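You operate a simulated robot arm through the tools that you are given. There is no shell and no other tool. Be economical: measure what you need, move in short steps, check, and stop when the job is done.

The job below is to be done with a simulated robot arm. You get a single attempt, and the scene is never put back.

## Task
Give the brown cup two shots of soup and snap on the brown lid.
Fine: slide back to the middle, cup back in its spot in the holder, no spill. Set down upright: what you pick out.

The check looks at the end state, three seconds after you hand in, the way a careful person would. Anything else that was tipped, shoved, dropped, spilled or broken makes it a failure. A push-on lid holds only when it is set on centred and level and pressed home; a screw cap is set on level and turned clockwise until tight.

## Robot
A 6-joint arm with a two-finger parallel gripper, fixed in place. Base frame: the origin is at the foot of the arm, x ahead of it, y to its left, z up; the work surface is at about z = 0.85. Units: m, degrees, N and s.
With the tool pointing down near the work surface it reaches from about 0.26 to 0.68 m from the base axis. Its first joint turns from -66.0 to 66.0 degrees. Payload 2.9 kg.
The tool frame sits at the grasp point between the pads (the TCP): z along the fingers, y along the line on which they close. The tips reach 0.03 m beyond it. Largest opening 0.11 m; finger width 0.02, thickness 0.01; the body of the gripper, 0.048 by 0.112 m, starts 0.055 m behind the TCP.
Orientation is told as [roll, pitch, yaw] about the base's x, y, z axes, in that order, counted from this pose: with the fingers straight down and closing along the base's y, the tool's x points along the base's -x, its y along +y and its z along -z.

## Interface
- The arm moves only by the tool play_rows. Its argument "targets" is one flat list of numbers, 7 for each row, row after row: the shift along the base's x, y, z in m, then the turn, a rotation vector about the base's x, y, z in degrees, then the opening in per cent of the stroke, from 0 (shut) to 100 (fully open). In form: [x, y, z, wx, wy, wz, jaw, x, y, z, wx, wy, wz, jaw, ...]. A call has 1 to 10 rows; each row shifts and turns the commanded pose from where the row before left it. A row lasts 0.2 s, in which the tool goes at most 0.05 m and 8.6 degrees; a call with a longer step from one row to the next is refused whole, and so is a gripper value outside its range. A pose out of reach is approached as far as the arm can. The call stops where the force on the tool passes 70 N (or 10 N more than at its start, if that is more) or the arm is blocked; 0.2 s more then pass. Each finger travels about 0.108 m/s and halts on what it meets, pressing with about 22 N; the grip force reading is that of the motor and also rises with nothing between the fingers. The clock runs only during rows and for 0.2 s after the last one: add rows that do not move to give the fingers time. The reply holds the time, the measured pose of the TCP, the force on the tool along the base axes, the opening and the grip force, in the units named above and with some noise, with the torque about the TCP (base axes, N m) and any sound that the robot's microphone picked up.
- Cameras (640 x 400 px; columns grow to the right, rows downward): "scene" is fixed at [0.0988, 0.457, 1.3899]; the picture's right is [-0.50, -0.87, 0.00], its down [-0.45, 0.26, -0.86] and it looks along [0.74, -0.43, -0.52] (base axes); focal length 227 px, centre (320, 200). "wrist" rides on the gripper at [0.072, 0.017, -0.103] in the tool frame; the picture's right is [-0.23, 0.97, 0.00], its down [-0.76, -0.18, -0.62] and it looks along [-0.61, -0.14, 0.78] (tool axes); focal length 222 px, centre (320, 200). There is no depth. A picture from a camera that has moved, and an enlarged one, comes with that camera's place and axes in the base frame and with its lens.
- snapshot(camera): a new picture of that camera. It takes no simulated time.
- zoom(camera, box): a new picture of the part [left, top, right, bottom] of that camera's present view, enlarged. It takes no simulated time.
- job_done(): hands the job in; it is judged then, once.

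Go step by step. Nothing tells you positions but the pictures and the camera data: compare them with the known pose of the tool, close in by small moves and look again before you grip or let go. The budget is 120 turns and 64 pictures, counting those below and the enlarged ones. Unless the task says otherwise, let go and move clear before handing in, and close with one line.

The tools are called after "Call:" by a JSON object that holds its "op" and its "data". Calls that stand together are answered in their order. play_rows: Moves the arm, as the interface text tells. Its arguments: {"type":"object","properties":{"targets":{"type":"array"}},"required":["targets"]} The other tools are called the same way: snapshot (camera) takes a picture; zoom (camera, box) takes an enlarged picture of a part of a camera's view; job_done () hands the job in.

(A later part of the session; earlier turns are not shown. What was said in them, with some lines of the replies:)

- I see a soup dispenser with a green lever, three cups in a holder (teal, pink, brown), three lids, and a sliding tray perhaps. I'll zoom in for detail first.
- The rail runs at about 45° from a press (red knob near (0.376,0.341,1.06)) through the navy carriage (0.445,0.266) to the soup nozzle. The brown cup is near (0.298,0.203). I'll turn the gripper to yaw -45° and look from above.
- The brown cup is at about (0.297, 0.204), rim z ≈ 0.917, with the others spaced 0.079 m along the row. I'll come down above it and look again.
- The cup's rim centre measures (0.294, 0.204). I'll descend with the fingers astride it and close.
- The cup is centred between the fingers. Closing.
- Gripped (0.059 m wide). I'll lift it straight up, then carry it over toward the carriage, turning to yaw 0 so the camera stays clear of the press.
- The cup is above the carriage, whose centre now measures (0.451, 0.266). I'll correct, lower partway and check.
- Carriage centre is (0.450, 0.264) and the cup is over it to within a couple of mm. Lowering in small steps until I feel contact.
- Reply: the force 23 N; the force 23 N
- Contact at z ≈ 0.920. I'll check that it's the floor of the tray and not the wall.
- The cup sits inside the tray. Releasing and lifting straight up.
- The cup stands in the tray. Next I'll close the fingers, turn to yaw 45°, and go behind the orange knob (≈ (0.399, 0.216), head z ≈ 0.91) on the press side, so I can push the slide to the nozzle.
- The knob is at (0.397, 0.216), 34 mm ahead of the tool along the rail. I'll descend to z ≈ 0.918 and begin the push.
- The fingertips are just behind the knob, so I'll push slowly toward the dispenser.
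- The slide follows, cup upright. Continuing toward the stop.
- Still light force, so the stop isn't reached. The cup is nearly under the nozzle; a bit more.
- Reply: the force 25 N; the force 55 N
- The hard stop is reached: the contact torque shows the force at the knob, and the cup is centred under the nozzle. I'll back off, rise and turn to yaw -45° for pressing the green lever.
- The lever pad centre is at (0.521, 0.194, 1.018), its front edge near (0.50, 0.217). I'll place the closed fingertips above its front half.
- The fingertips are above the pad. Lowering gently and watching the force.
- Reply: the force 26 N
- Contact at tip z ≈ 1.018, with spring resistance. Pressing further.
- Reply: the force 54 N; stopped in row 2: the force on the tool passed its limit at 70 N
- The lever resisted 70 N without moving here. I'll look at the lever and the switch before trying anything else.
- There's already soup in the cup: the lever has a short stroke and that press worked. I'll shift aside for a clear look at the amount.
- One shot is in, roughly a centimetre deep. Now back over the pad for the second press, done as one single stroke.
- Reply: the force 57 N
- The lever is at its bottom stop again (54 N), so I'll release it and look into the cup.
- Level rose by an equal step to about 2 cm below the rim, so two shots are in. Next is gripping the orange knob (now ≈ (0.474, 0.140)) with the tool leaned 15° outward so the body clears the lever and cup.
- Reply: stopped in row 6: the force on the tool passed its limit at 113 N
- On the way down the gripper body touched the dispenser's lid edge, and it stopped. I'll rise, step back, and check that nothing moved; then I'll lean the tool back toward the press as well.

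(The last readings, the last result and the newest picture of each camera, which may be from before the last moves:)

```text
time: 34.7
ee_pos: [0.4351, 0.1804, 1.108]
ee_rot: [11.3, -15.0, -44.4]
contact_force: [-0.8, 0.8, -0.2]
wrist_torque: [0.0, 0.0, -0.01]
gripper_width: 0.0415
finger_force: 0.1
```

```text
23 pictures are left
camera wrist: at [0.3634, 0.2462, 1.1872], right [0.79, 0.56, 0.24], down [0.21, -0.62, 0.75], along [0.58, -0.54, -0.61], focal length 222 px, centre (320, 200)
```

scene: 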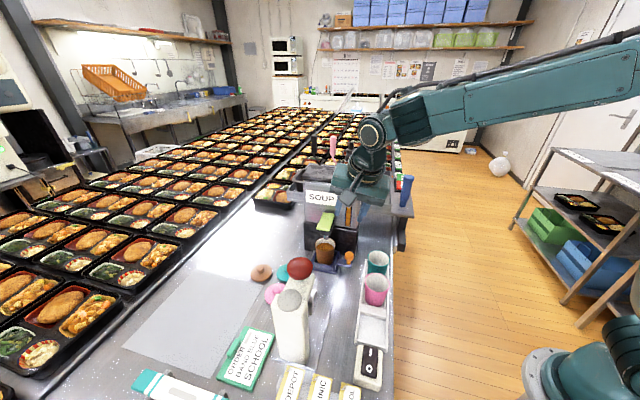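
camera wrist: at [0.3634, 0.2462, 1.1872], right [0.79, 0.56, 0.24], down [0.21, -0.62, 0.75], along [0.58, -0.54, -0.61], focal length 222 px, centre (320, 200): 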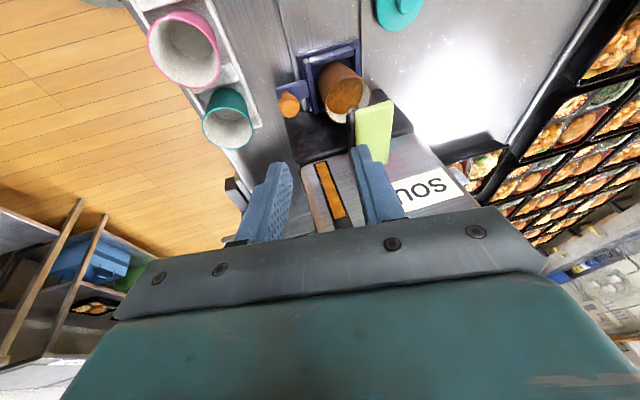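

All is still in place, and the knob measures ≈ (0.474, 0.142). I'll approach it along the leaned tool axis.

Call:
{"op": "play_rows", "data": {"targets": [0.002, -0.0175, -0.02, 0, 0, 0, 38, 0.003, -0.0175, -0.03, 0, 0, 0, 38, 0, 0, -0.04, 0, 0, 0, 38, 0, 0, -0.018, 0, 0, 0, 38, 0.014, -0.0015, -0.04, 0, 0, 0, 38, 0, 0, 0, 0, 0, 0, 38]}}

Call:
{"op": "zoom", "data": {"camera": "wrist", "box": [200, 60, 440, 210]}}

```text
time: 36.1
ee_pos: [0.4546, 0.1444, 0.9567]
ee_rot: [11.4, -14.9, -44.5]
contact_force: [0.9, 0.5, 0.2]
wrist_torque: [0.02, 0.02, -0.01]
gripper_width: 0.0417
finger_force: 0.2
```

```text
2.67 times, centred on (320, 135) of wrist
camera zoom: at [0.3832, 0.2099, 1.0373], right [0.79, 0.56, 0.24], down [0.21, -0.62, 0.75], along [0.57, -0.54, -0.61], focal length 592 px, centre (320, 373)
```

zoom: 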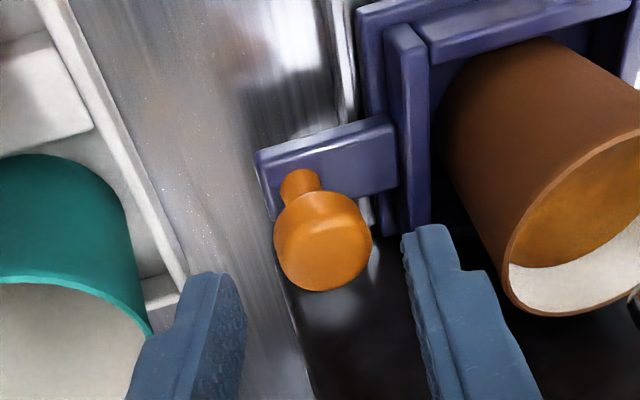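

The knob is centred between the fingers. Finishing the approach and closing on it.

Call:
{"op": "play_rows", "data": {"targets": [0.0065, -0.001, -0.0175, 0, 0, 0, 38, 0.0065, -0.001, -0.0165, 0, 0, 0, 38, 0, 0, 0, 0, 0, 0, 38]}}

Call:
{"op": "zoom", "data": {"camera": "wrist", "box": [200, 60, 440, 210]}}

```text
time: 36.9
ee_pos: [0.4685, 0.1431, 0.9234]
ee_rot: [11.4, -15.0, -44.4]
contact_force: [0.4, -0.6, -0.6]
wrist_torque: [-0.02, -0.02, 0.0]
gripper_width: 0.0417
finger_force: 0.0
```

```text
2.67 times, centred on (320, 135) of wrist
camera zoom: at [0.3963, 0.2075, 1.0043], right [0.79, 0.56, 0.24], down [0.21, -0.62, 0.75], along [0.57, -0.54, -0.61], focal length 592 px, centre (320, 373)
```

zoom: 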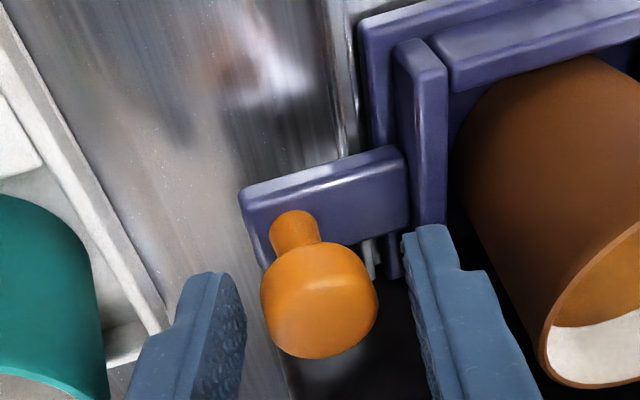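

Call:
{"op": "play_rows", "data": {"targets": [0, 0, 0, 0, 0, 0, 10, 0, 0, 0, 0, 0, 0, 10, 0, 0, 0, 0, 0, 0, 10, -0.003, 0.003, 0, 0, 0, 0, 10, -0.005, 0.005, 0, 0, 0, 0, 10, -0.006, 0.006, 0, 0, 0, 0, 10, -0.006, 0.006, 0, 0, 0, 0, 10, -0.006, 0.006, 0, 0, 0, 0, 10, -0.006, 0.006, 0, 0, 0, 0, 10]}}

Call:
{"op": "zoom", "data": {"camera": "scene", "box": [260, 190, 420, 290]}}

```text
time: 38.9
ee_pos: [0.4357, 0.1735, 0.9242]
ee_rot: [11.3, -15.0, -44.4]
contact_force: [-5.1, -7.1, -8.1]
wrist_torque: [-0.58, -0.03, -0.09]
gripper_width: 0.0263
finger_force: 45.0
```

```text
4.00 times, centred on (340, 240) of scene
camera zoom: at [0.0988, 0.4569, 1.39], right [-0.5, -0.87, 0.0], down [-0.45, 0.26, -0.86], along [0.74, -0.43, -0.52], focal length 908 px, centre (240, 40)
```

zoom: 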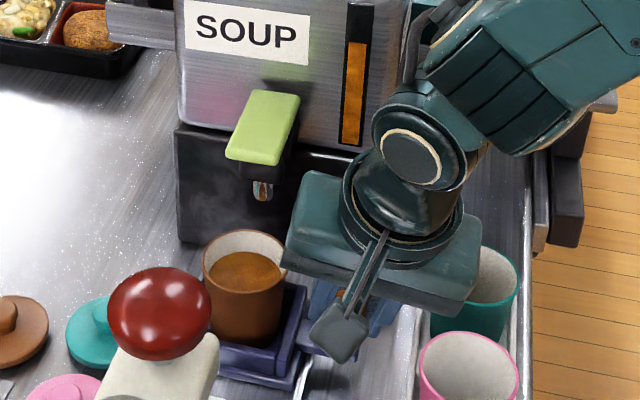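

The slide is following smoothly, with no spill. Continuing toward the middle.

Call:
{"op": "play_rows", "data": {"targets": [-0.006, 0.006, 0, 0, 0, 0, 10, -0.006, 0.006, 0, 0, 0, 0, 10, -0.006, 0.006, 0, 0, 0, 0, 10, -0.006, 0.006, 0, 0, 0, 0, 10, -0.006, 0.006, 0, 0, 0, 0, 10, -0.005, 0.005, 0, 0, 0, 0, 10, -0.003, 0.003, 0, 0, 0, 0, 10, 0, 0, 0, 0, 0, 0, 10]}}

Call:
{"op": "zoom", "data": {"camera": "wrist", "box": [180, 30, 500, 230]}}

```text
time: 40.7
ee_pos: [0.3978, 0.2122, 0.9238]
ee_rot: [11.4, -14.9, -44.6]
contact_force: [-9.4, -9.8, 9.5]
wrist_torque: [-0.01, 0.86, 0.12]
gripper_width: 0.0263
finger_force: 45.1
```

```text
2.00 times, centred on (340, 130) of wrist
camera zoom: at [0.326, 0.2766, 1.004], right [0.79, 0.56, 0.24], down [0.21, -0.62, 0.75], along [0.57, -0.54, -0.61], focal length 444 px, centre (280, 340)
```

zoom: 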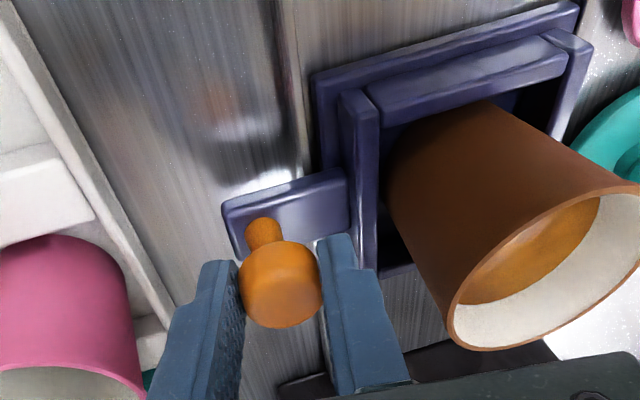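

The slide is about 9 mm short of its original place, so I'll pull a little more, then release and back out along the tool axis.

Call:
{"op": "play_rows", "data": {"targets": [-0.003, 0.003, 0, 0, 0, 0, 10, -0.003, 0.003, 0, 0, 0, 0, 10, 0, 0, 0, 0, 0, 0, 10, 0, 0, 0, 0, 0, 0, 40, 0, 0, 0, 0, 0, 0, 40, -0.0065, 0.001, 0.0175, 0, 0, 0, 40, -0.013, 0.001, 0.035, 0, 0, 0, 40, -0.01, 0, 0.04, 0, 0, 0, 40, 0, 0, 0.045, 0, 0, 0, 40, 0, 0, 0.045, 0, 0, 0, 40]}}

Call:
{"op": "zoom", "data": {"camera": "scene", "box": [270, 230, 398, 310]}}

```text
time: 42.9
ee_pos: [0.3608, 0.2185, 1.1074]
ee_rot: [11.3, -14.9, -44.5]
contact_force: [-0.4, 0.5, 0.1]
wrist_torque: [-0.02, -0.02, 0.01]
gripper_width: 0.044
finger_force: 0.1
```

```text
5.00 times, centred on (334, 270) of scene
camera zoom: at [0.0988, 0.457, 1.3899], right [-0.5, -0.87, 0.0], down [-0.45, 0.26, -0.86], along [0.74, -0.43, -0.52], focal length 1135 px, centre (250, -150)
```

zoom: 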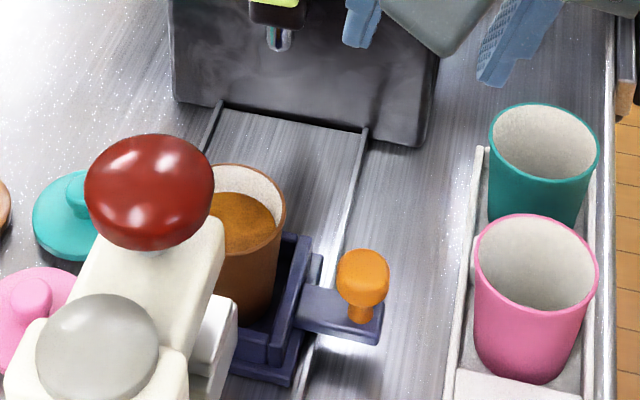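

The slide matches its original picture exactly. Next I'll straighten the tool, turn to yaw ≈ 10° and go above the brown lid at about (0.588, 0.367).

Call:
{"op": "play_rows", "data": {"targets": [0, 0, 0.03, 0.8, 6.17, -0.49, 40, 0, 0, 0.02, 0.8, 6.17, -0.49, 40, 0, 0, 0, 0.8, 6.17, -0.49, 40, 0.032, 0.021, 0, 0, 0, 7.8, 40, 0.032, 0.021, 0, 0, 0, 7.8, 40, 0.032, 0.021, 0, 0, 0, 7.8, 40, 0.032, 0.021, 0, 0, 0, 7.8, 40, 0.032, 0.021, 0, 0, 0, 7.8, 40, 0.032, 0.021, 0, 0, 0, 7.8, 40, 0.01, 0.01, 0, 0, 0, 7.8, 40]}}

Call:
{"op": "snapshot", "data": {"camera": "wrist"}}

```text
time: 45.1
ee_pos: [0.5321, 0.3019, 1.1563]
ee_rot: [-0.2, 0.6, 10.1]
contact_force: [-1.0, -0.2, 0.4]
wrist_torque: [-0.02, -0.03, -0.01]
gripper_width: 0.0439
finger_force: 0.1
out of reach, approached as far as the arm can: row 9, 10
```

```text
17 pictures are left
camera wrist: at [0.4585, 0.3046, 1.2575], right [0.05, 1.0, 0.0], down [0.79, -0.04, 0.62], along [0.61, -0.03, -0.79], focal length 222 px, centre (320, 200)
```

wrist: 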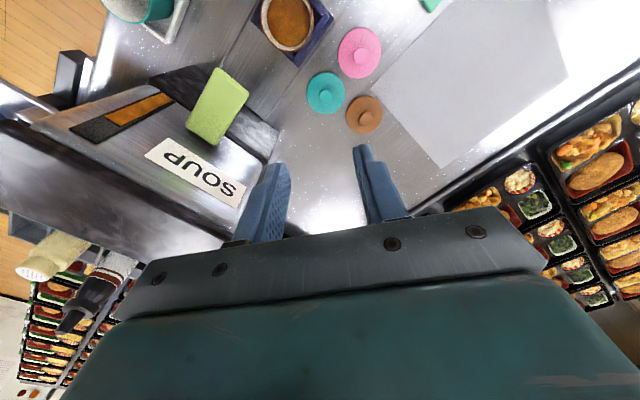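

At this height that spot is out of reach, so I'll lower to about z = 1.0, where the arm reaches further.

Call:
{"op": "play_rows", "data": {"targets": [0, 0, -0.04, 0, 0, 0, 40, 0, 0, -0.04, 0, 0, 0, 40, 0, 0, -0.04, 0, 0, 0, 40, 0, 0, -0.035, 0, 0, 0, 40, 0, 0, 0, 0, 0, 0, 40]}}

```text
time: 46.3
ee_pos: [0.5306, 0.3026, 0.9988]
ee_rot: [0.1, 0.0, 10.1]
contact_force: [0.2, -0.1, -0.3]
wrist_torque: [-0.01, 0.01, -0.02]
gripper_width: 0.0439
finger_force: 0.2
```

Call:
{"op": "play_rows", "data": {"targets": [0.018, 0.023, -0.02, 0, 0, 0, 40, 0.018, 0.023, -0.02, 0, 0, 0, 40, 0.018, 0.022, -0.01, 0, 0, 0, 40, 0, 0, 0, 0, 0, 0, 40]}}

Call:
{"op": "snapshot", "data": {"camera": "wrist"}}

```text
time: 47.3
ee_pos: [0.5714, 0.3562, 0.9579]
ee_rot: [0.0, 0.0, 10.1]
contact_force: [-0.2, 0.4, -0.1]
wrist_torque: [0.02, 0.01, 0.02]
gripper_width: 0.0438
finger_force: 0.1
out of reach, approached as far as the arm can: row 3
```

```text
16 pictures are left
camera wrist: at [0.497, 0.3593, 1.0591], right [0.05, 1.0, 0.0], down [0.78, -0.04, 0.62], along [0.62, -0.03, -0.78], focal length 222 px, centre (320, 200)
```

wrist: 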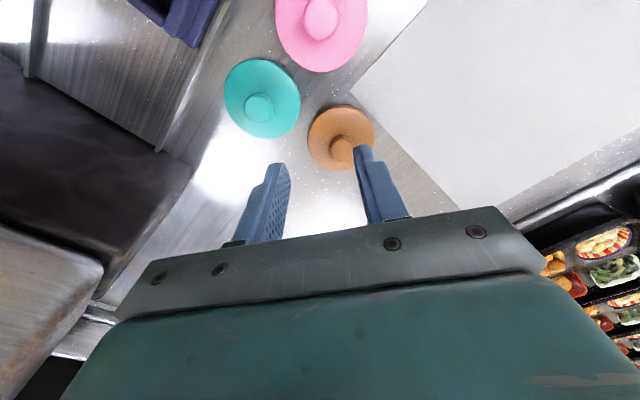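

The lid knob is at (0.585, 0.374), radius 0.694, slightly past straight-down reach. I'll yaw to the radial direction and lean the tool 8° (about the closing axis) to gain reach; keeping this lean later keeps the lid level.

Call:
{"op": "play_rows", "data": {"targets": [0, 0, 0, 0, 0, 7.5, 40, 0, 0, 0, 0, 0, 7.5, 40, 0, 0, 0, 0, 0, 7.5, 40, 0, 0, 0, 4.3, -6.7, 0, 40, 0.006, 0.008, -0.013, 0, 0, 0, 40, 0.005, 0.008, -0.01, 0, 0, 0, 40, 0, 0, 0, 0, 0, 0, 40]}}

Call:
{"op": "zoom", "data": {"camera": "wrist", "box": [200, 80, 440, 230]}}

```text
time: 48.9
ee_pos: [0.5835, 0.3724, 0.9334]
ee_rot: [0.2, -8.0, 32.6]
contact_force: [-0.8, -0.2, 0.3]
wrist_torque: [0.03, -0.02, 0.04]
gripper_width: 0.0442
finger_force: 0.1
```

```text
2.67 times, centred on (320, 155) of wrist
camera zoom: at [0.5018, 0.3394, 1.0241], right [-0.33, 0.94, 0.03], down [0.66, 0.21, 0.72], along [0.67, 0.26, -0.69], focal length 592 px, centre (320, 320)
```

zoom: 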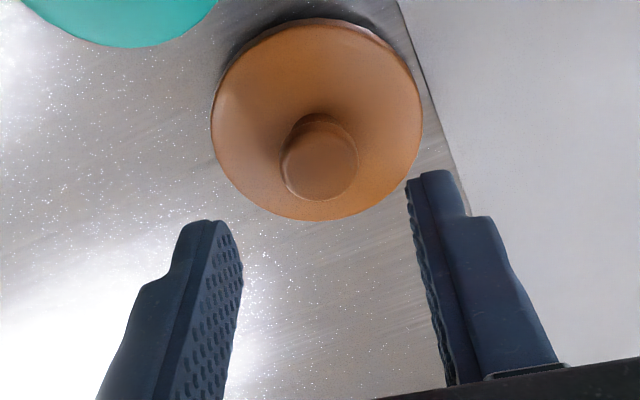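

The lid's knob is centred between the fingers. Descending.

Call:
{"op": "play_rows", "data": {"targets": [0, 0, -0.02, 0, 0, 0, 40, 0, 0, -0.012, 0, 0, 0, 40, 0, 0, 0, 0, 0, 0, 40]}}

Call:
{"op": "zoom", "data": {"camera": "wrist", "box": [200, 80, 440, 230]}}

Call:
{"op": "zoom", "data": {"camera": "scene", "box": [220, 240, 316, 300]}}

```text
time: 49.7
ee_pos: [0.5842, 0.3725, 0.9012]
ee_rot: [0.1, -7.9, 32.5]
contact_force: [0.4, 0.0, 0.3]
wrist_torque: [0.01, -0.01, 0.03]
gripper_width: 0.044
finger_force: 0.1
```

```text
2.67 times, centred on (320, 155) of wrist
camera zoom: at [0.5024, 0.3394, 0.9917], right [-0.33, 0.94, 0.03], down [0.66, 0.21, 0.72], along [0.67, 0.26, -0.69], focal length 592 px, centre (320, 320)
```

zoom: 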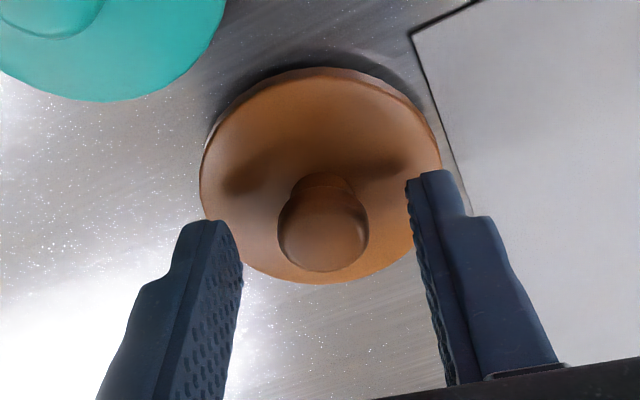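

```text
6.67 times, centred on (268, 270) of scene
camera zoom: at [0.0988, 0.457, 1.3899], right [-0.5, -0.87, 0.0], down [-0.45, 0.26, -0.86], along [0.74, -0.43, -0.52], focal length 1513 px, centre (667, -267)
```

zoom: 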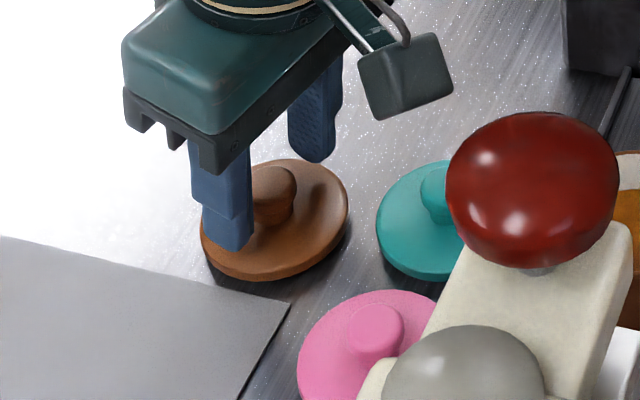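

Call:
{"op": "play_rows", "data": {"targets": [-0.002, -0.0015, -0.003, 0, 0, 0, 40, 0, 0, 0, 0, 0, 0, 40, 0, 0, 0, 0, 0, 0, 10, 0, 0, 0, 0, 0, 0, 10, 0, 0, 0, 0, 0, 0, 10]}}

```text
time: 50.9
ee_pos: [0.5828, 0.3712, 0.8993]
ee_rot: [0.2, -8.1, 32.6]
contact_force: [-0.2, -0.1, 0.4]
wrist_torque: [-0.01, -0.01, 0.0]
gripper_width: 0.0175
finger_force: 22.0
```

The knob is gripped. Lifting and pulling in a little, then I'll check that the lid hangs level.

Call:
{"op": "play_rows", "data": {"targets": [0, 0, 0.02, 0, 0, 0, 10, 0, 0, 0.03, 0, 0, 0, 10, -0.015, -0.008, 0.04, 0, 0, 0, 10, -0.02, -0.012, 0.02, 0, 0, -5, 10, -0.02, -0.012, 0, 0, 0, -7.5, 10, -0.02, -0.012, 0, 0, 0, -7.5, 10, 0, 0, 0, 0, 0, -5, 10, 0, 0, 0, 0, 0, 0, 10]}}

Call:
{"op": "snapshot", "data": {"camera": "wrist"}}

Call:
{"op": "zoom", "data": {"camera": "scene", "box": [240, 200, 368, 280]}}

```text
time: 52.7
ee_pos: [0.5063, 0.3251, 1.0084]
ee_rot: [0.1, -7.9, 7.4]
contact_force: [0.8, 0.2, -0.3]
wrist_torque: [-0.03, 0.01, -0.01]
gripper_width: 0.0173
finger_force: 21.6
```

```text
12 pictures are left
camera wrist: at [0.4197, 0.3295, 1.0996], right [0.1, 0.99, 0.03], down [0.69, -0.09, 0.72], along [0.72, -0.05, -0.69], focal length 222 px, centre (320, 200)
```

wrist: 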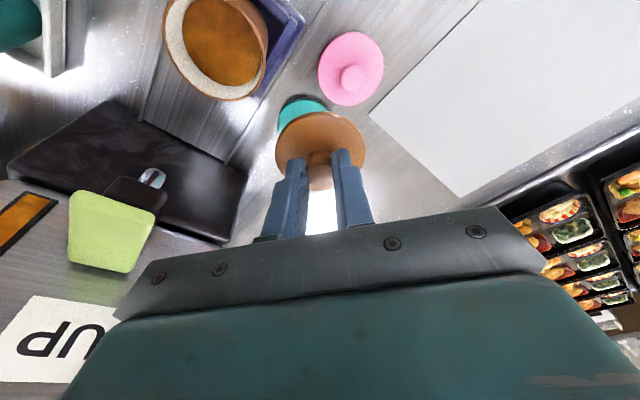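

```text
5.00 times, centred on (304, 240) of scene
camera zoom: at [0.0988, 0.457, 1.3899], right [-0.5, -0.87, 0.0], down [-0.45, 0.26, -0.86], along [0.74, -0.43, -0.52], focal length 1135 px, centre (400, 0)
```

zoom: 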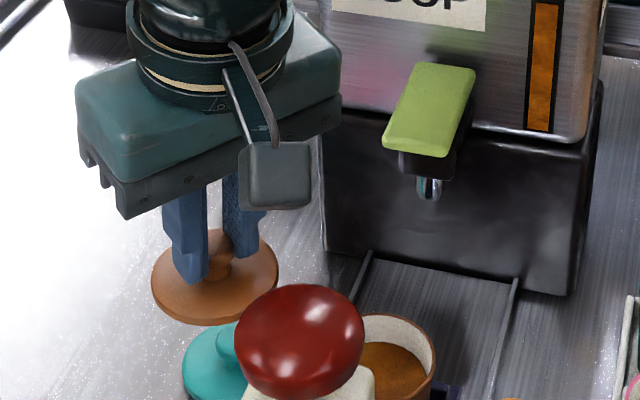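

The lid hangs level and directly under the tool. I'll shift sideways to see the cup squarely before setting the lid on.

Call:
{"op": "play_rows", "data": {"targets": [0, -0.02, 0, 0, 0, 0, 10, 0, -0.02, 0, 0, 0, 0, 10, 0, -0.02, 0, 0, 0, 0, 10, 0, 0, 0, 0, 0, 0, 10]}}

Call:
{"op": "zoom", "data": {"camera": "wrist", "box": [220, 0, 420, 200]}}

```text
time: 53.7
ee_pos: [0.5063, 0.2643, 1.0093]
ee_rot: [0.1, -7.9, 7.6]
contact_force: [-0.4, -0.9, -0.2]
wrist_torque: [-0.02, 0.02, -0.01]
gripper_width: 0.0174
finger_force: 22.0
```

```text
2.00 times, centred on (320, 100) of wrist
camera zoom: at [0.4185, 0.2692, 1.1001], right [0.09, 0.99, 0.03], down [0.69, -0.09, 0.72], along [0.72, -0.05, -0.69], focal length 444 px, centre (320, 400)
```

zoom: 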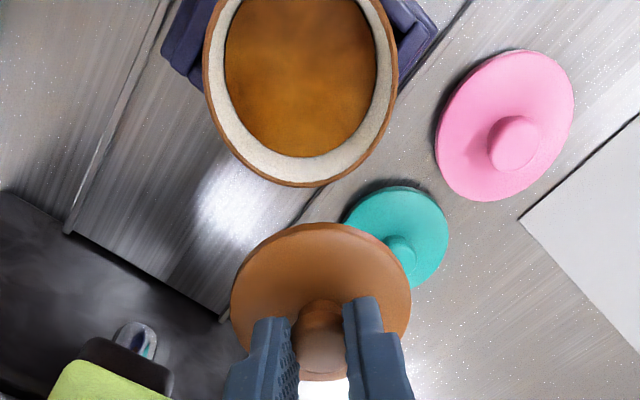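

The cup's rim centre and lid centre in this view give a shift of about −58 mm in x. I'll move over the cup, staying high, and check from both cameras.

Call:
{"op": "play_rows", "data": {"targets": [-0.02, 0, 0, 0, 0, 0, 10, -0.02, 0.0005, 0, 0, 0, 0, 10, -0.0183, 0.0005, 0, 0, 0, 0, 10, 0, 0, -0.015, 0, 0, 0, 10, 0, 0, 0, 0, 0, 0, 10]}}

Call:
{"op": "zoom", "data": {"camera": "wrist", "box": [240, 80, 400, 200]}}

Call:
{"op": "zoom", "data": {"camera": "scene", "box": [280, 230, 360, 280]}}

```text
time: 54.9
ee_pos: [0.4504, 0.268, 0.9938]
ee_rot: [0.0, -8.0, 7.6]
contact_force: [0.4, -0.5, 0.1]
wrist_torque: [0.02, 0.01, -0.04]
gripper_width: 0.0173
finger_force: 21.7
```

```text
3.33 times, centred on (320, 140) of wrist
camera zoom: at [0.3622, 0.2725, 1.0833], right [0.09, 0.99, 0.03], down [0.69, -0.09, 0.72], along [0.72, -0.05, -0.69], focal length 740 px, centre (320, 400)
```

zoom: 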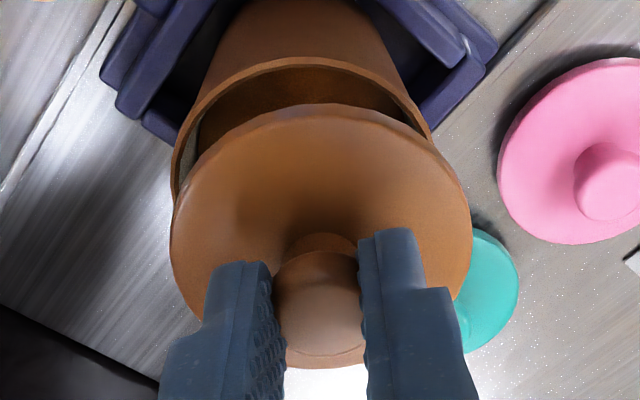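

```text
8.00 times, centred on (320, 255) of scene
camera zoom: at [0.0988, 0.457, 1.3899], right [-0.5, -0.87, 0.0], down [-0.45, 0.26, -0.86], along [0.74, -0.43, -0.52], focal length 1816 px, centre (320, -240)
```

zoom: 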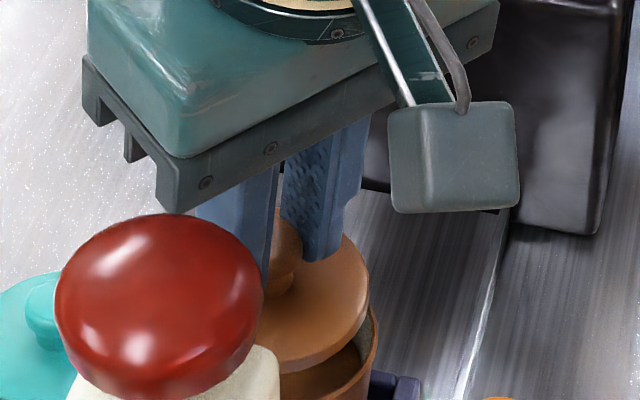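

Comparing rim and lid in both views, the lid needs about (−2.5, −4) mm. I'll correct this and come down to just above the rim for one more check.

Call:
{"op": "play_rows", "data": {"targets": [-0.0025, -0.0038, 0, 0, 0, 0, 10, 0, 0, -0.008, 0, 0, 0, 10, 0, 0, 0, 0, 0, 0, 10]}}

Call:
{"op": "zoom", "data": {"camera": "wrist", "box": [240, 80, 400, 200]}}

```text
time: 55.7
ee_pos: [0.4465, 0.2637, 0.9866]
ee_rot: [0.1, -7.9, 7.5]
contact_force: [-0.3, -0.1, -0.3]
wrist_torque: [0.01, -0.03, 0.04]
gripper_width: 0.0173
finger_force: 22.3
```

```text
3.33 times, centred on (320, 140) of wrist
camera zoom: at [0.3592, 0.2683, 1.0762], right [0.09, 0.99, 0.03], down [0.69, -0.09, 0.72], along [0.72, -0.05, -0.69], focal length 740 px, centre (320, 400)
```

zoom: 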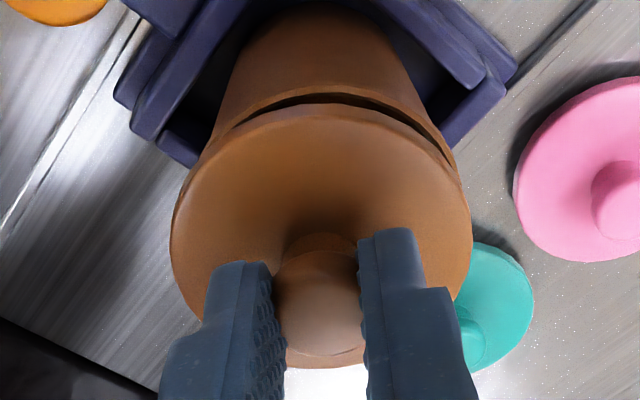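

Nearly aligned; a last (+1, +1) mm, then lower gently to contact.

Call:
{"op": "play_rows", "data": {"targets": [0.001, 0.0012, -0.003, 0, 0, 0, 10, 0, 0, -0.003, 0, 0, 0, 10, 0, 0, 0, 0, 0, 0, 10]}}

Call:
{"op": "play_rows", "data": {"targets": [0, 0, -0.003, 0, 0, 0, 10, 0, 0, 0, 0, 0, 0, 10]}}

```text
time: 56.5
ee_pos: [0.4482, 0.2654, 0.9799]
ee_rot: [0.1, -7.9, 7.5]
contact_force: [0.3, -0.3, -0.6]
wrist_torque: [0.01, 0.03, 0.04]
gripper_width: 0.0172
finger_force: 21.9
```

```text
time: 57.1
ee_pos: [0.4476, 0.2643, 0.9789]
ee_rot: [0.1, -8.1, 7.6]
contact_force: [-9.9, -6.6, 23.1]
wrist_torque: [-0.22, 0.28, 0.04]
gripper_width: 0.0186
finger_force: 21.9
heard: snap
```

A snap was heard on contact. I'll look at how the lid sits.

Call:
{"op": "zoom", "data": {"camera": "wrist", "box": [240, 80, 400, 200]}}

Call:
{"op": "zoom", "data": {"camera": "scene", "box": [290, 240, 370, 290]}}

```text
3.33 times, centred on (320, 140) of wrist
camera zoom: at [0.3599, 0.2695, 1.0689], right [0.1, 0.99, 0.03], down [0.68, -0.09, 0.72], along [0.72, -0.05, -0.69], focal length 740 px, centre (320, 400)
```

zoom: 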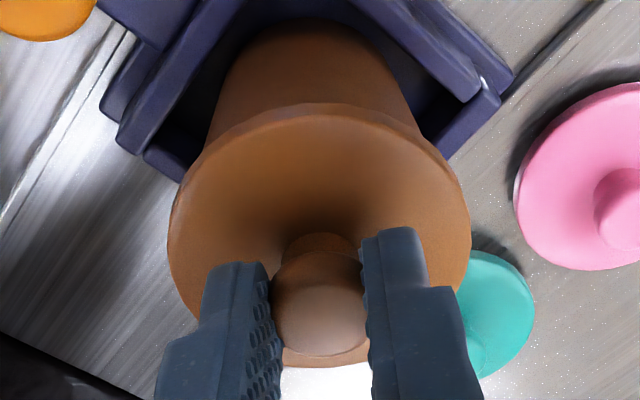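

```text
8.00 times, centred on (330, 265) of scene
camera zoom: at [0.0982, 0.4566, 1.3901], right [-0.5, -0.87, 0.0], down [-0.45, 0.26, -0.86], along [0.74, -0.43, -0.52], focal length 1816 px, centre (240, -320)
```

zoom: 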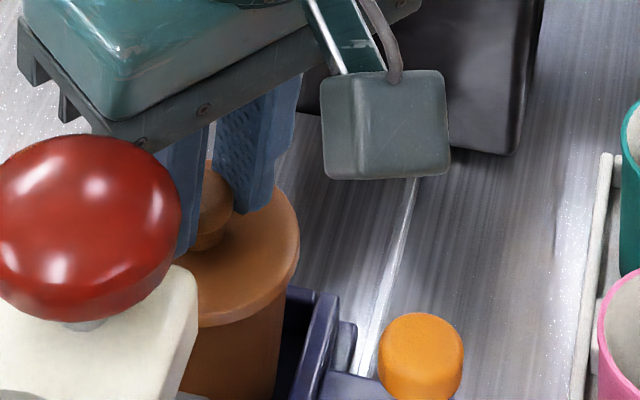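

The lid sits flush. I'll press a touch more to confirm it's home, then release the knob and rise.

Call:
{"op": "play_rows", "data": {"targets": [0, 0, -0.003, 0, 0, 0, 10, 0, 0, 0, 0, 0, 0, 10]}}

```text
time: 57.7
ee_pos: [0.4477, 0.2644, 0.9755]
ee_rot: [0.3, -8.2, 7.5]
contact_force: [-3.6, -4.6, 26.4]
wrist_torque: [-0.09, -0.25, 0.04]
gripper_width: 0.0184
finger_force: 22.0
```

The fingers slid on the knob at about 25 N, so I'll release, rise, straighten the tool, and press the knob top with closed fingers to be sure.

Call:
{"op": "play_rows", "data": {"targets": [0, 0, 0.001, 0, 0, 0, 40, 0, 0, 0, 0, 0, 0, 40, -0.002, 0, 0.02, 0, 0, 0, 40, -0.002, 0, 0.03, 0, 0, 0, 40, 0, 0, 0.03, 0, 8, 0, 0, 0, 0, 0, 0, 0, 0, 0, 0.004, 0.0013, 0, 0, 0, 0, 0, 0, 0, 0, 0, 0, 0, 0]}}

Call:
{"op": "snapshot", "data": {"camera": "wrist"}}

```text
time: 59.5
ee_pos: [0.4468, 0.2663, 1.0571]
ee_rot: [1.2, 0.0, 7.5]
contact_force: [0.7, -1.0, -1.1]
wrist_torque: [0.0, 0.02, 0.0]
gripper_width: 0.0002
finger_force: 22.5
```

```text
4 pictures are left
camera wrist: at [0.3734, 0.272, 1.158], right [0.1, 0.99, 0.02], down [0.78, -0.09, 0.62], along [0.62, -0.05, -0.78], focal length 222 px, centre (320, 200)
```

wrist: 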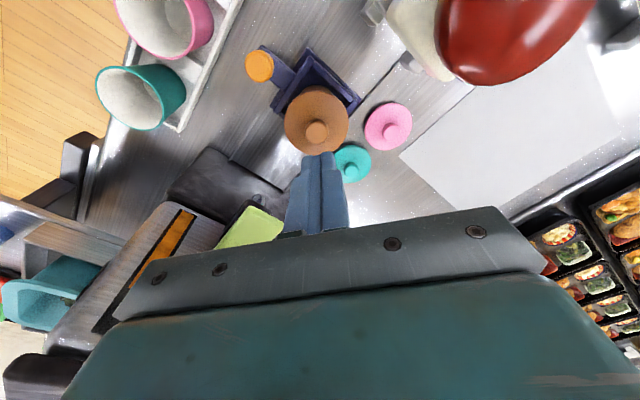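

The knob is at (0.448, 0.265), just under the closed fingertips. Lowering and pressing gently.

Call:
{"op": "play_rows", "data": {"targets": [0.001, -0.001, -0.03, -1.2, -0.16, 0, 0, 0, 0, -0.024, 0, 0, 0, 0, 0, 0, -0.006, 0, 0, 0, 0, 0, 0, 0, 0, 0, 0, 0]}}

Call:
{"op": "play_rows", "data": {"targets": [0, 0, -0.005, 0, 0, 0, 0, 0, 0, 0, 0, 0, 0, 0]}}

Call:
{"op": "play_rows", "data": {"targets": [0, 0, -0.003, 0, 0, 0, 0, 0, 0, 0, 0, 0, 0, 0]}}

```text
time: 60.5
ee_pos: [0.4476, 0.2657, 0.9962]
ee_rot: [-0.1, 0.0, 7.4]
contact_force: [0.7, -0.1, 0.5]
wrist_torque: [-0.03, 0.01, 0.02]
gripper_width: 0.0
finger_force: 22.0
```

```text
time: 61.1
ee_pos: [0.4479, 0.2646, 0.99]
ee_rot: [-0.1, -0.1, 7.4]
contact_force: [-0.9, -0.7, -0.1]
wrist_torque: [0.01, 0.0, -0.02]
gripper_width: 0.0001
finger_force: 21.7
```

```text
time: 61.7
ee_pos: [0.4471, 0.2648, 0.9895]
ee_rot: [-0.1, -0.2, 7.5]
contact_force: [-1.9, 0.5, 19.1]
wrist_torque: [0.01, 0.01, -0.04]
gripper_width: 0.0
finger_force: 22.0
```

Call:
{"op": "play_rows", "data": {"targets": [0, 0, -0.003, 0, 0, 0, 0, 0, 0, 0, 0, 0, 0, 0]}}

Call:
{"op": "play_rows", "data": {"targets": [0, 0, -0.002, 0, 0, 0, 0, 0, 0, 0, 0, 0, 0, 0]}}

```text
time: 62.3
ee_pos: [0.4482, 0.2663, 0.9891]
ee_rot: [0.1, -0.5, 7.5]
contact_force: [-6.5, -4.8, 45.1]
wrist_torque: [-0.15, 0.21, 0.0]
gripper_width: 0.0
finger_force: 21.9
```

```text
time: 62.9
ee_pos: [0.4477, 0.2651, 0.9888]
ee_rot: [0.2, -0.7, 7.5]
contact_force: [-11.6, -9.4, 55.8]
wrist_torque: [-0.25, 0.35, -0.05]
gripper_width: 0.0
finger_force: 22.4
```

The lid is solidly home (56 N with no movement). Rising, opening, and squaring to yaw 0 above the cup, to pick up the lidded cup as before.

Call:
{"op": "play_rows", "data": {"targets": [0, 0, 0.03, -0.2, 0.7, 0, 0, 0, 0, 0.045, 0, 0, -7.5, 78, 0.002, 0, 0, 0, 0, 0, 78, 0, 0, 0, 0, 0, 0, 78, 0, 0, 0, 0, 0, 0, 78]}}

Call:
{"op": "play_rows", "data": {"targets": [0, 0, -0.04, 0, 0, 0, 78, 0, 0, -0.04, 0, 0, 0, 78, 0, 0, -0.03, 0, 0, 0, 78, 0, 0, -0.02, 0, 0, 0, 78, 0, 0, 0, 0, 0, 0, 78]}}

```text
time: 64.1
ee_pos: [0.4518, 0.2632, 1.0566]
ee_rot: [-0.2, 0.8, 0.0]
contact_force: [0.1, -0.2, 0.3]
wrist_torque: [0.0, 0.04, -0.03]
gripper_width: 0.0856
finger_force: 0.0
```

```text
time: 65.3
ee_pos: [0.4502, 0.2639, 0.9252]
ee_rot: [-0.1, 0.8, 0.0]
contact_force: [-0.3, -0.6, -0.3]
wrist_torque: [0.01, 0.01, -0.04]
gripper_width: 0.0859
finger_force: 0.1
```

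Call:
{"op": "play_rows", "data": {"targets": [0, 0.0005, -0.006, 0, -0.8, 0, 78, 0, 0, 0, 0, 0, 0, 78, 0, 0, 0, 0, 0, 0, 45, 0, 0, 0, 0, 0, 0, 45, 0, 0, 0, 0, 0, 0, 45]}}

```text
time: 66.5
ee_pos: [0.4499, 0.2647, 0.9209]
ee_rot: [-0.2, -0.1, 0.0]
contact_force: [1.1, 1.1, -0.9]
wrist_torque: [0.02, 0.04, -0.02]
gripper_width: 0.062
finger_force: 21.9
```

Gripped at 0.062 m. I'll lift a little, slowly, and check that the cup comes along level.

Call:
{"op": "play_rows", "data": {"targets": [0, 0, 0.006, 0, 0, 0, 45, 0, 0, 0.01, 0, 0, 0, 45, 0, 0, 0.014, 0, 0, 0, 45, 0, 0, 0, 0, 0, 0, 45]}}

Call:
{"op": "zoom", "data": {"camera": "scene", "box": [270, 230, 398, 310]}}

```text
time: 67.5
ee_pos: [0.4506, 0.265, 0.9526]
ee_rot: [-0.1, -0.1, 0.0]
contact_force: [-1.4, 0.0, -1.1]
wrist_torque: [0.02, 0.05, 0.0]
gripper_width: 0.062
finger_force: 22.2
```

```text
5.00 times, centred on (334, 270) of scene
camera zoom: at [0.0988, 0.457, 1.3899], right [-0.5, -0.87, 0.0], down [-0.45, 0.26, -0.86], along [0.74, -0.43, -0.52], focal length 1135 px, centre (250, -150)
```

zoom: 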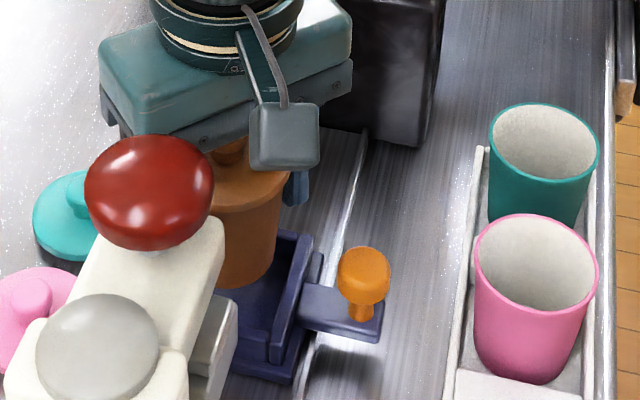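

The lidded cup came up cleanly and the slide stayed in its middle position. Carrying it slowly back to the holder, turning to yaw -45°.

Call:
{"op": "play_rows", "data": {"targets": [0, 0, 0.02, 0, 0, 0, 45, 0, 0, 0.02, 0, 0, 0, 45, 0, 0, 0.012, 0, 0, 0, 45, -0.01, -0.004, 0, 0, 0, -4, 45, -0.018, -0.007, 0, 0, 0, -5, 45, -0.018, -0.007, 0, 0, 0, -5, 45, -0.018, -0.007, 0, 0, 0, -5, 45, -0.018, -0.007, 0, 0, 0, -5, 45, -0.018, -0.007, 0, 0, 0, -5, 45, -0.018, -0.007, 0, 0, 0, -5, 45]}}

Call:
{"op": "play_rows", "data": {"targets": [-0.018, -0.007, 0, 0, 0, -5, 45, -0.013, -0.005, 0, 0, 0, -4, 45, -0.0078, -0.0035, 0, 0, 0, -2, 45, 0, 0, 0, 0, 0, 0, 45, 0, 0, 0, 0, 0, 0, 45]}}

```text
time: 69.7
ee_pos: [0.3329, 0.2202, 1.0037]
ee_rot: [-0.2, -0.1, -34.1]
contact_force: [0.4, -0.2, -2.0]
wrist_torque: [-0.01, -0.02, -0.03]
gripper_width: 0.0618
finger_force: 22.4
```

```text
time: 70.9
ee_pos: [0.2942, 0.2041, 1.0046]
ee_rot: [-0.2, -0.1, -45.1]
contact_force: [-0.5, 0.0, -1.4]
wrist_torque: [0.0, 0.01, -0.05]
gripper_width: 0.0621
finger_force: 21.9
```

Above the spot. Lowering to just over the holder and checking alignment.

Call:
{"op": "play_rows", "data": {"targets": [0, 0, -0.03, 0, 0, 0, 45, 0, 0, -0.03, 0, 0, 0, 45, 0, 0, -0.012, 0, 0, 0, 45, 0, 0, 0, 0, 0, 0, 45]}}

Call:
{"op": "zoom", "data": {"camera": "wrist", "box": [220, 30, 440, 170]}}

```text
time: 71.9
ee_pos: [0.2895, 0.2027, 0.9324]
ee_rot: [-0.2, -0.1, -45.0]
contact_force: [-0.5, 0.1, -1.2]
wrist_torque: [0.01, 0.02, 0.0]
gripper_width: 0.0618
finger_force: 22.0
```

```text
2.86 times, centred on (330, 100) of wrist
camera zoom: at [0.2524, 0.2658, 1.0338], right [0.85, 0.53, 0.0], down [0.41, -0.66, 0.63], along [0.33, -0.53, -0.78], focal length 635 px, centre (291, 486)
```

zoom: 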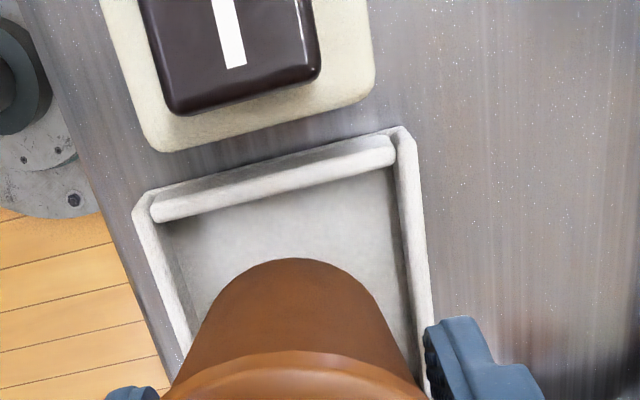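

Alignment matches the original view to within about 2 mm. Correcting that and lowering to contact.

Call:
{"op": "play_rows", "data": {"targets": [0.002, 0, -0.01, 0, 0, 0, 45, 0, 0, -0.008, 0, 0, 0, 45, 0, 0, 0, 0, 0, 0, 45]}}

Call:
{"op": "play_rows", "data": {"targets": [0, 0, -0.003, 0, 0, 0, 45, 0, 0, 0, 0, 0, 0, 45]}}

Call:
{"op": "play_rows", "data": {"targets": [0, 0, -0.002, 0, 0, 0, 45, 0, 0, 0, 0, 0, 0, 45]}}

```text
time: 72.7
ee_pos: [0.2942, 0.2012, 0.9132]
ee_rot: [-0.3, -0.1, -45.0]
contact_force: [0.3, 0.1, -0.6]
wrist_torque: [-0.03, -0.01, 0.0]
gripper_width: 0.0619
finger_force: 22.1
```

```text
time: 73.3
ee_pos: [0.2947, 0.2037, 0.9108]
ee_rot: [-0.2, 0.0, -45.0]
contact_force: [-0.8, -0.4, -1.0]
wrist_torque: [0.02, 0.0, 0.0]
gripper_width: 0.0619
finger_force: 22.1
```

```text
time: 73.9
ee_pos: [0.2957, 0.2039, 0.9086]
ee_rot: [-0.2, -0.1, -45.1]
contact_force: [-0.2, -0.1, -1.3]
wrist_torque: [0.01, 0.0, 0.03]
gripper_width: 0.0616
finger_force: 22.0
```

Call:
{"op": "play_rows", "data": {"targets": [0, 0, -0.0015, 0, 0, 0, 45, 0, 0, 0, 0, 0, 0, 45]}}

Call:
{"op": "play_rows", "data": {"targets": [0, 0, -0.0015, 0, 0, 0, 45, 0, 0, 0, 0, 0, 0, 45]}}

```text
time: 74.5
ee_pos: [0.295, 0.2034, 0.9075]
ee_rot: [-0.2, -0.1, -45.0]
contact_force: [1.2, 0.9, -1.4]
wrist_torque: [0.01, 0.01, -0.01]
gripper_width: 0.0615
finger_force: 21.7
```

```text
time: 75.1
ee_pos: [0.2948, 0.2031, 0.9066]
ee_rot: [0.0, -0.1, -45.0]
contact_force: [-2.9, -2.0, 23.1]
wrist_torque: [-0.08, 0.03, -0.05]
gripper_width: 0.0618
finger_force: 22.2
```

Floor contact at z ≈ 0.907, as expected. Releasing and rising straight up.

Call:
{"op": "play_rows", "data": {"targets": [0, 0, 0.001, 0, 0, 0, 60, 0, 0, 0, 0, 0, 0, 78, 0, 0, 0, 0, 0, 0, 78, 0, 0, 0.02, 0, 0, 0, 78, 0, 0, 0.04, 0, 0, 0, 78, 0, 0, 0.045, 0, 0, 0, 78, 0, 0, 0.045, 0, 0, 0, 78, 0, 0, 0.045, 0, 0, 0, 78]}}

Call:
{"op": "zoom", "data": {"camera": "scene", "box": [240, 220, 420, 400]}}

```text
time: 76.9
ee_pos: [0.2945, 0.2019, 1.1013]
ee_rot: [-0.2, 0.0, -44.9]
contact_force: [-0.3, 0.4, 0.3]
wrist_torque: [-0.02, 0.0, -0.02]
gripper_width: 0.0857
finger_force: 0.0
```

```text
2.22 times, centred on (330, 310) of scene
camera zoom: at [0.0988, 0.457, 1.39], right [-0.5, -0.87, 0.0], down [-0.45, 0.26, -0.86], along [0.74, -0.43, -0.52], focal length 504 px, centre (298, -44)
```

zoom: 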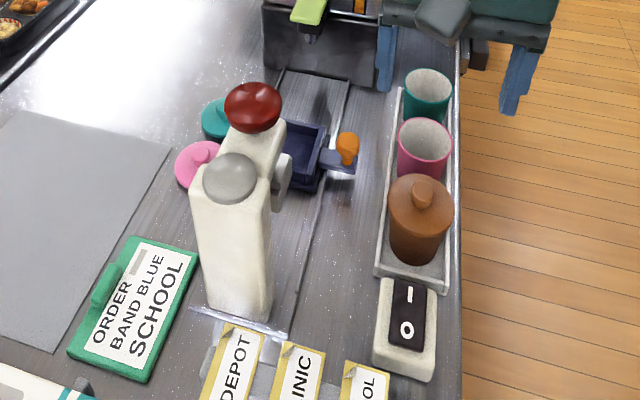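

The brown cup stands upright in its spot with the lid on level, the slide is at its middle position, and I can see no spill or displaced items. The gripper is open and clear, so I'm handing in.

Call:
{"op": "job_done", "data": {}}

```text
The job is handed in.
```

The brown cup has two shots of soup and its brown lid snapped on, it's back in its spot in the holder, and the slide is back in the middle. During the job the gripper bumped the soup dispenser once; I saw no sign that it moved, and no spill.
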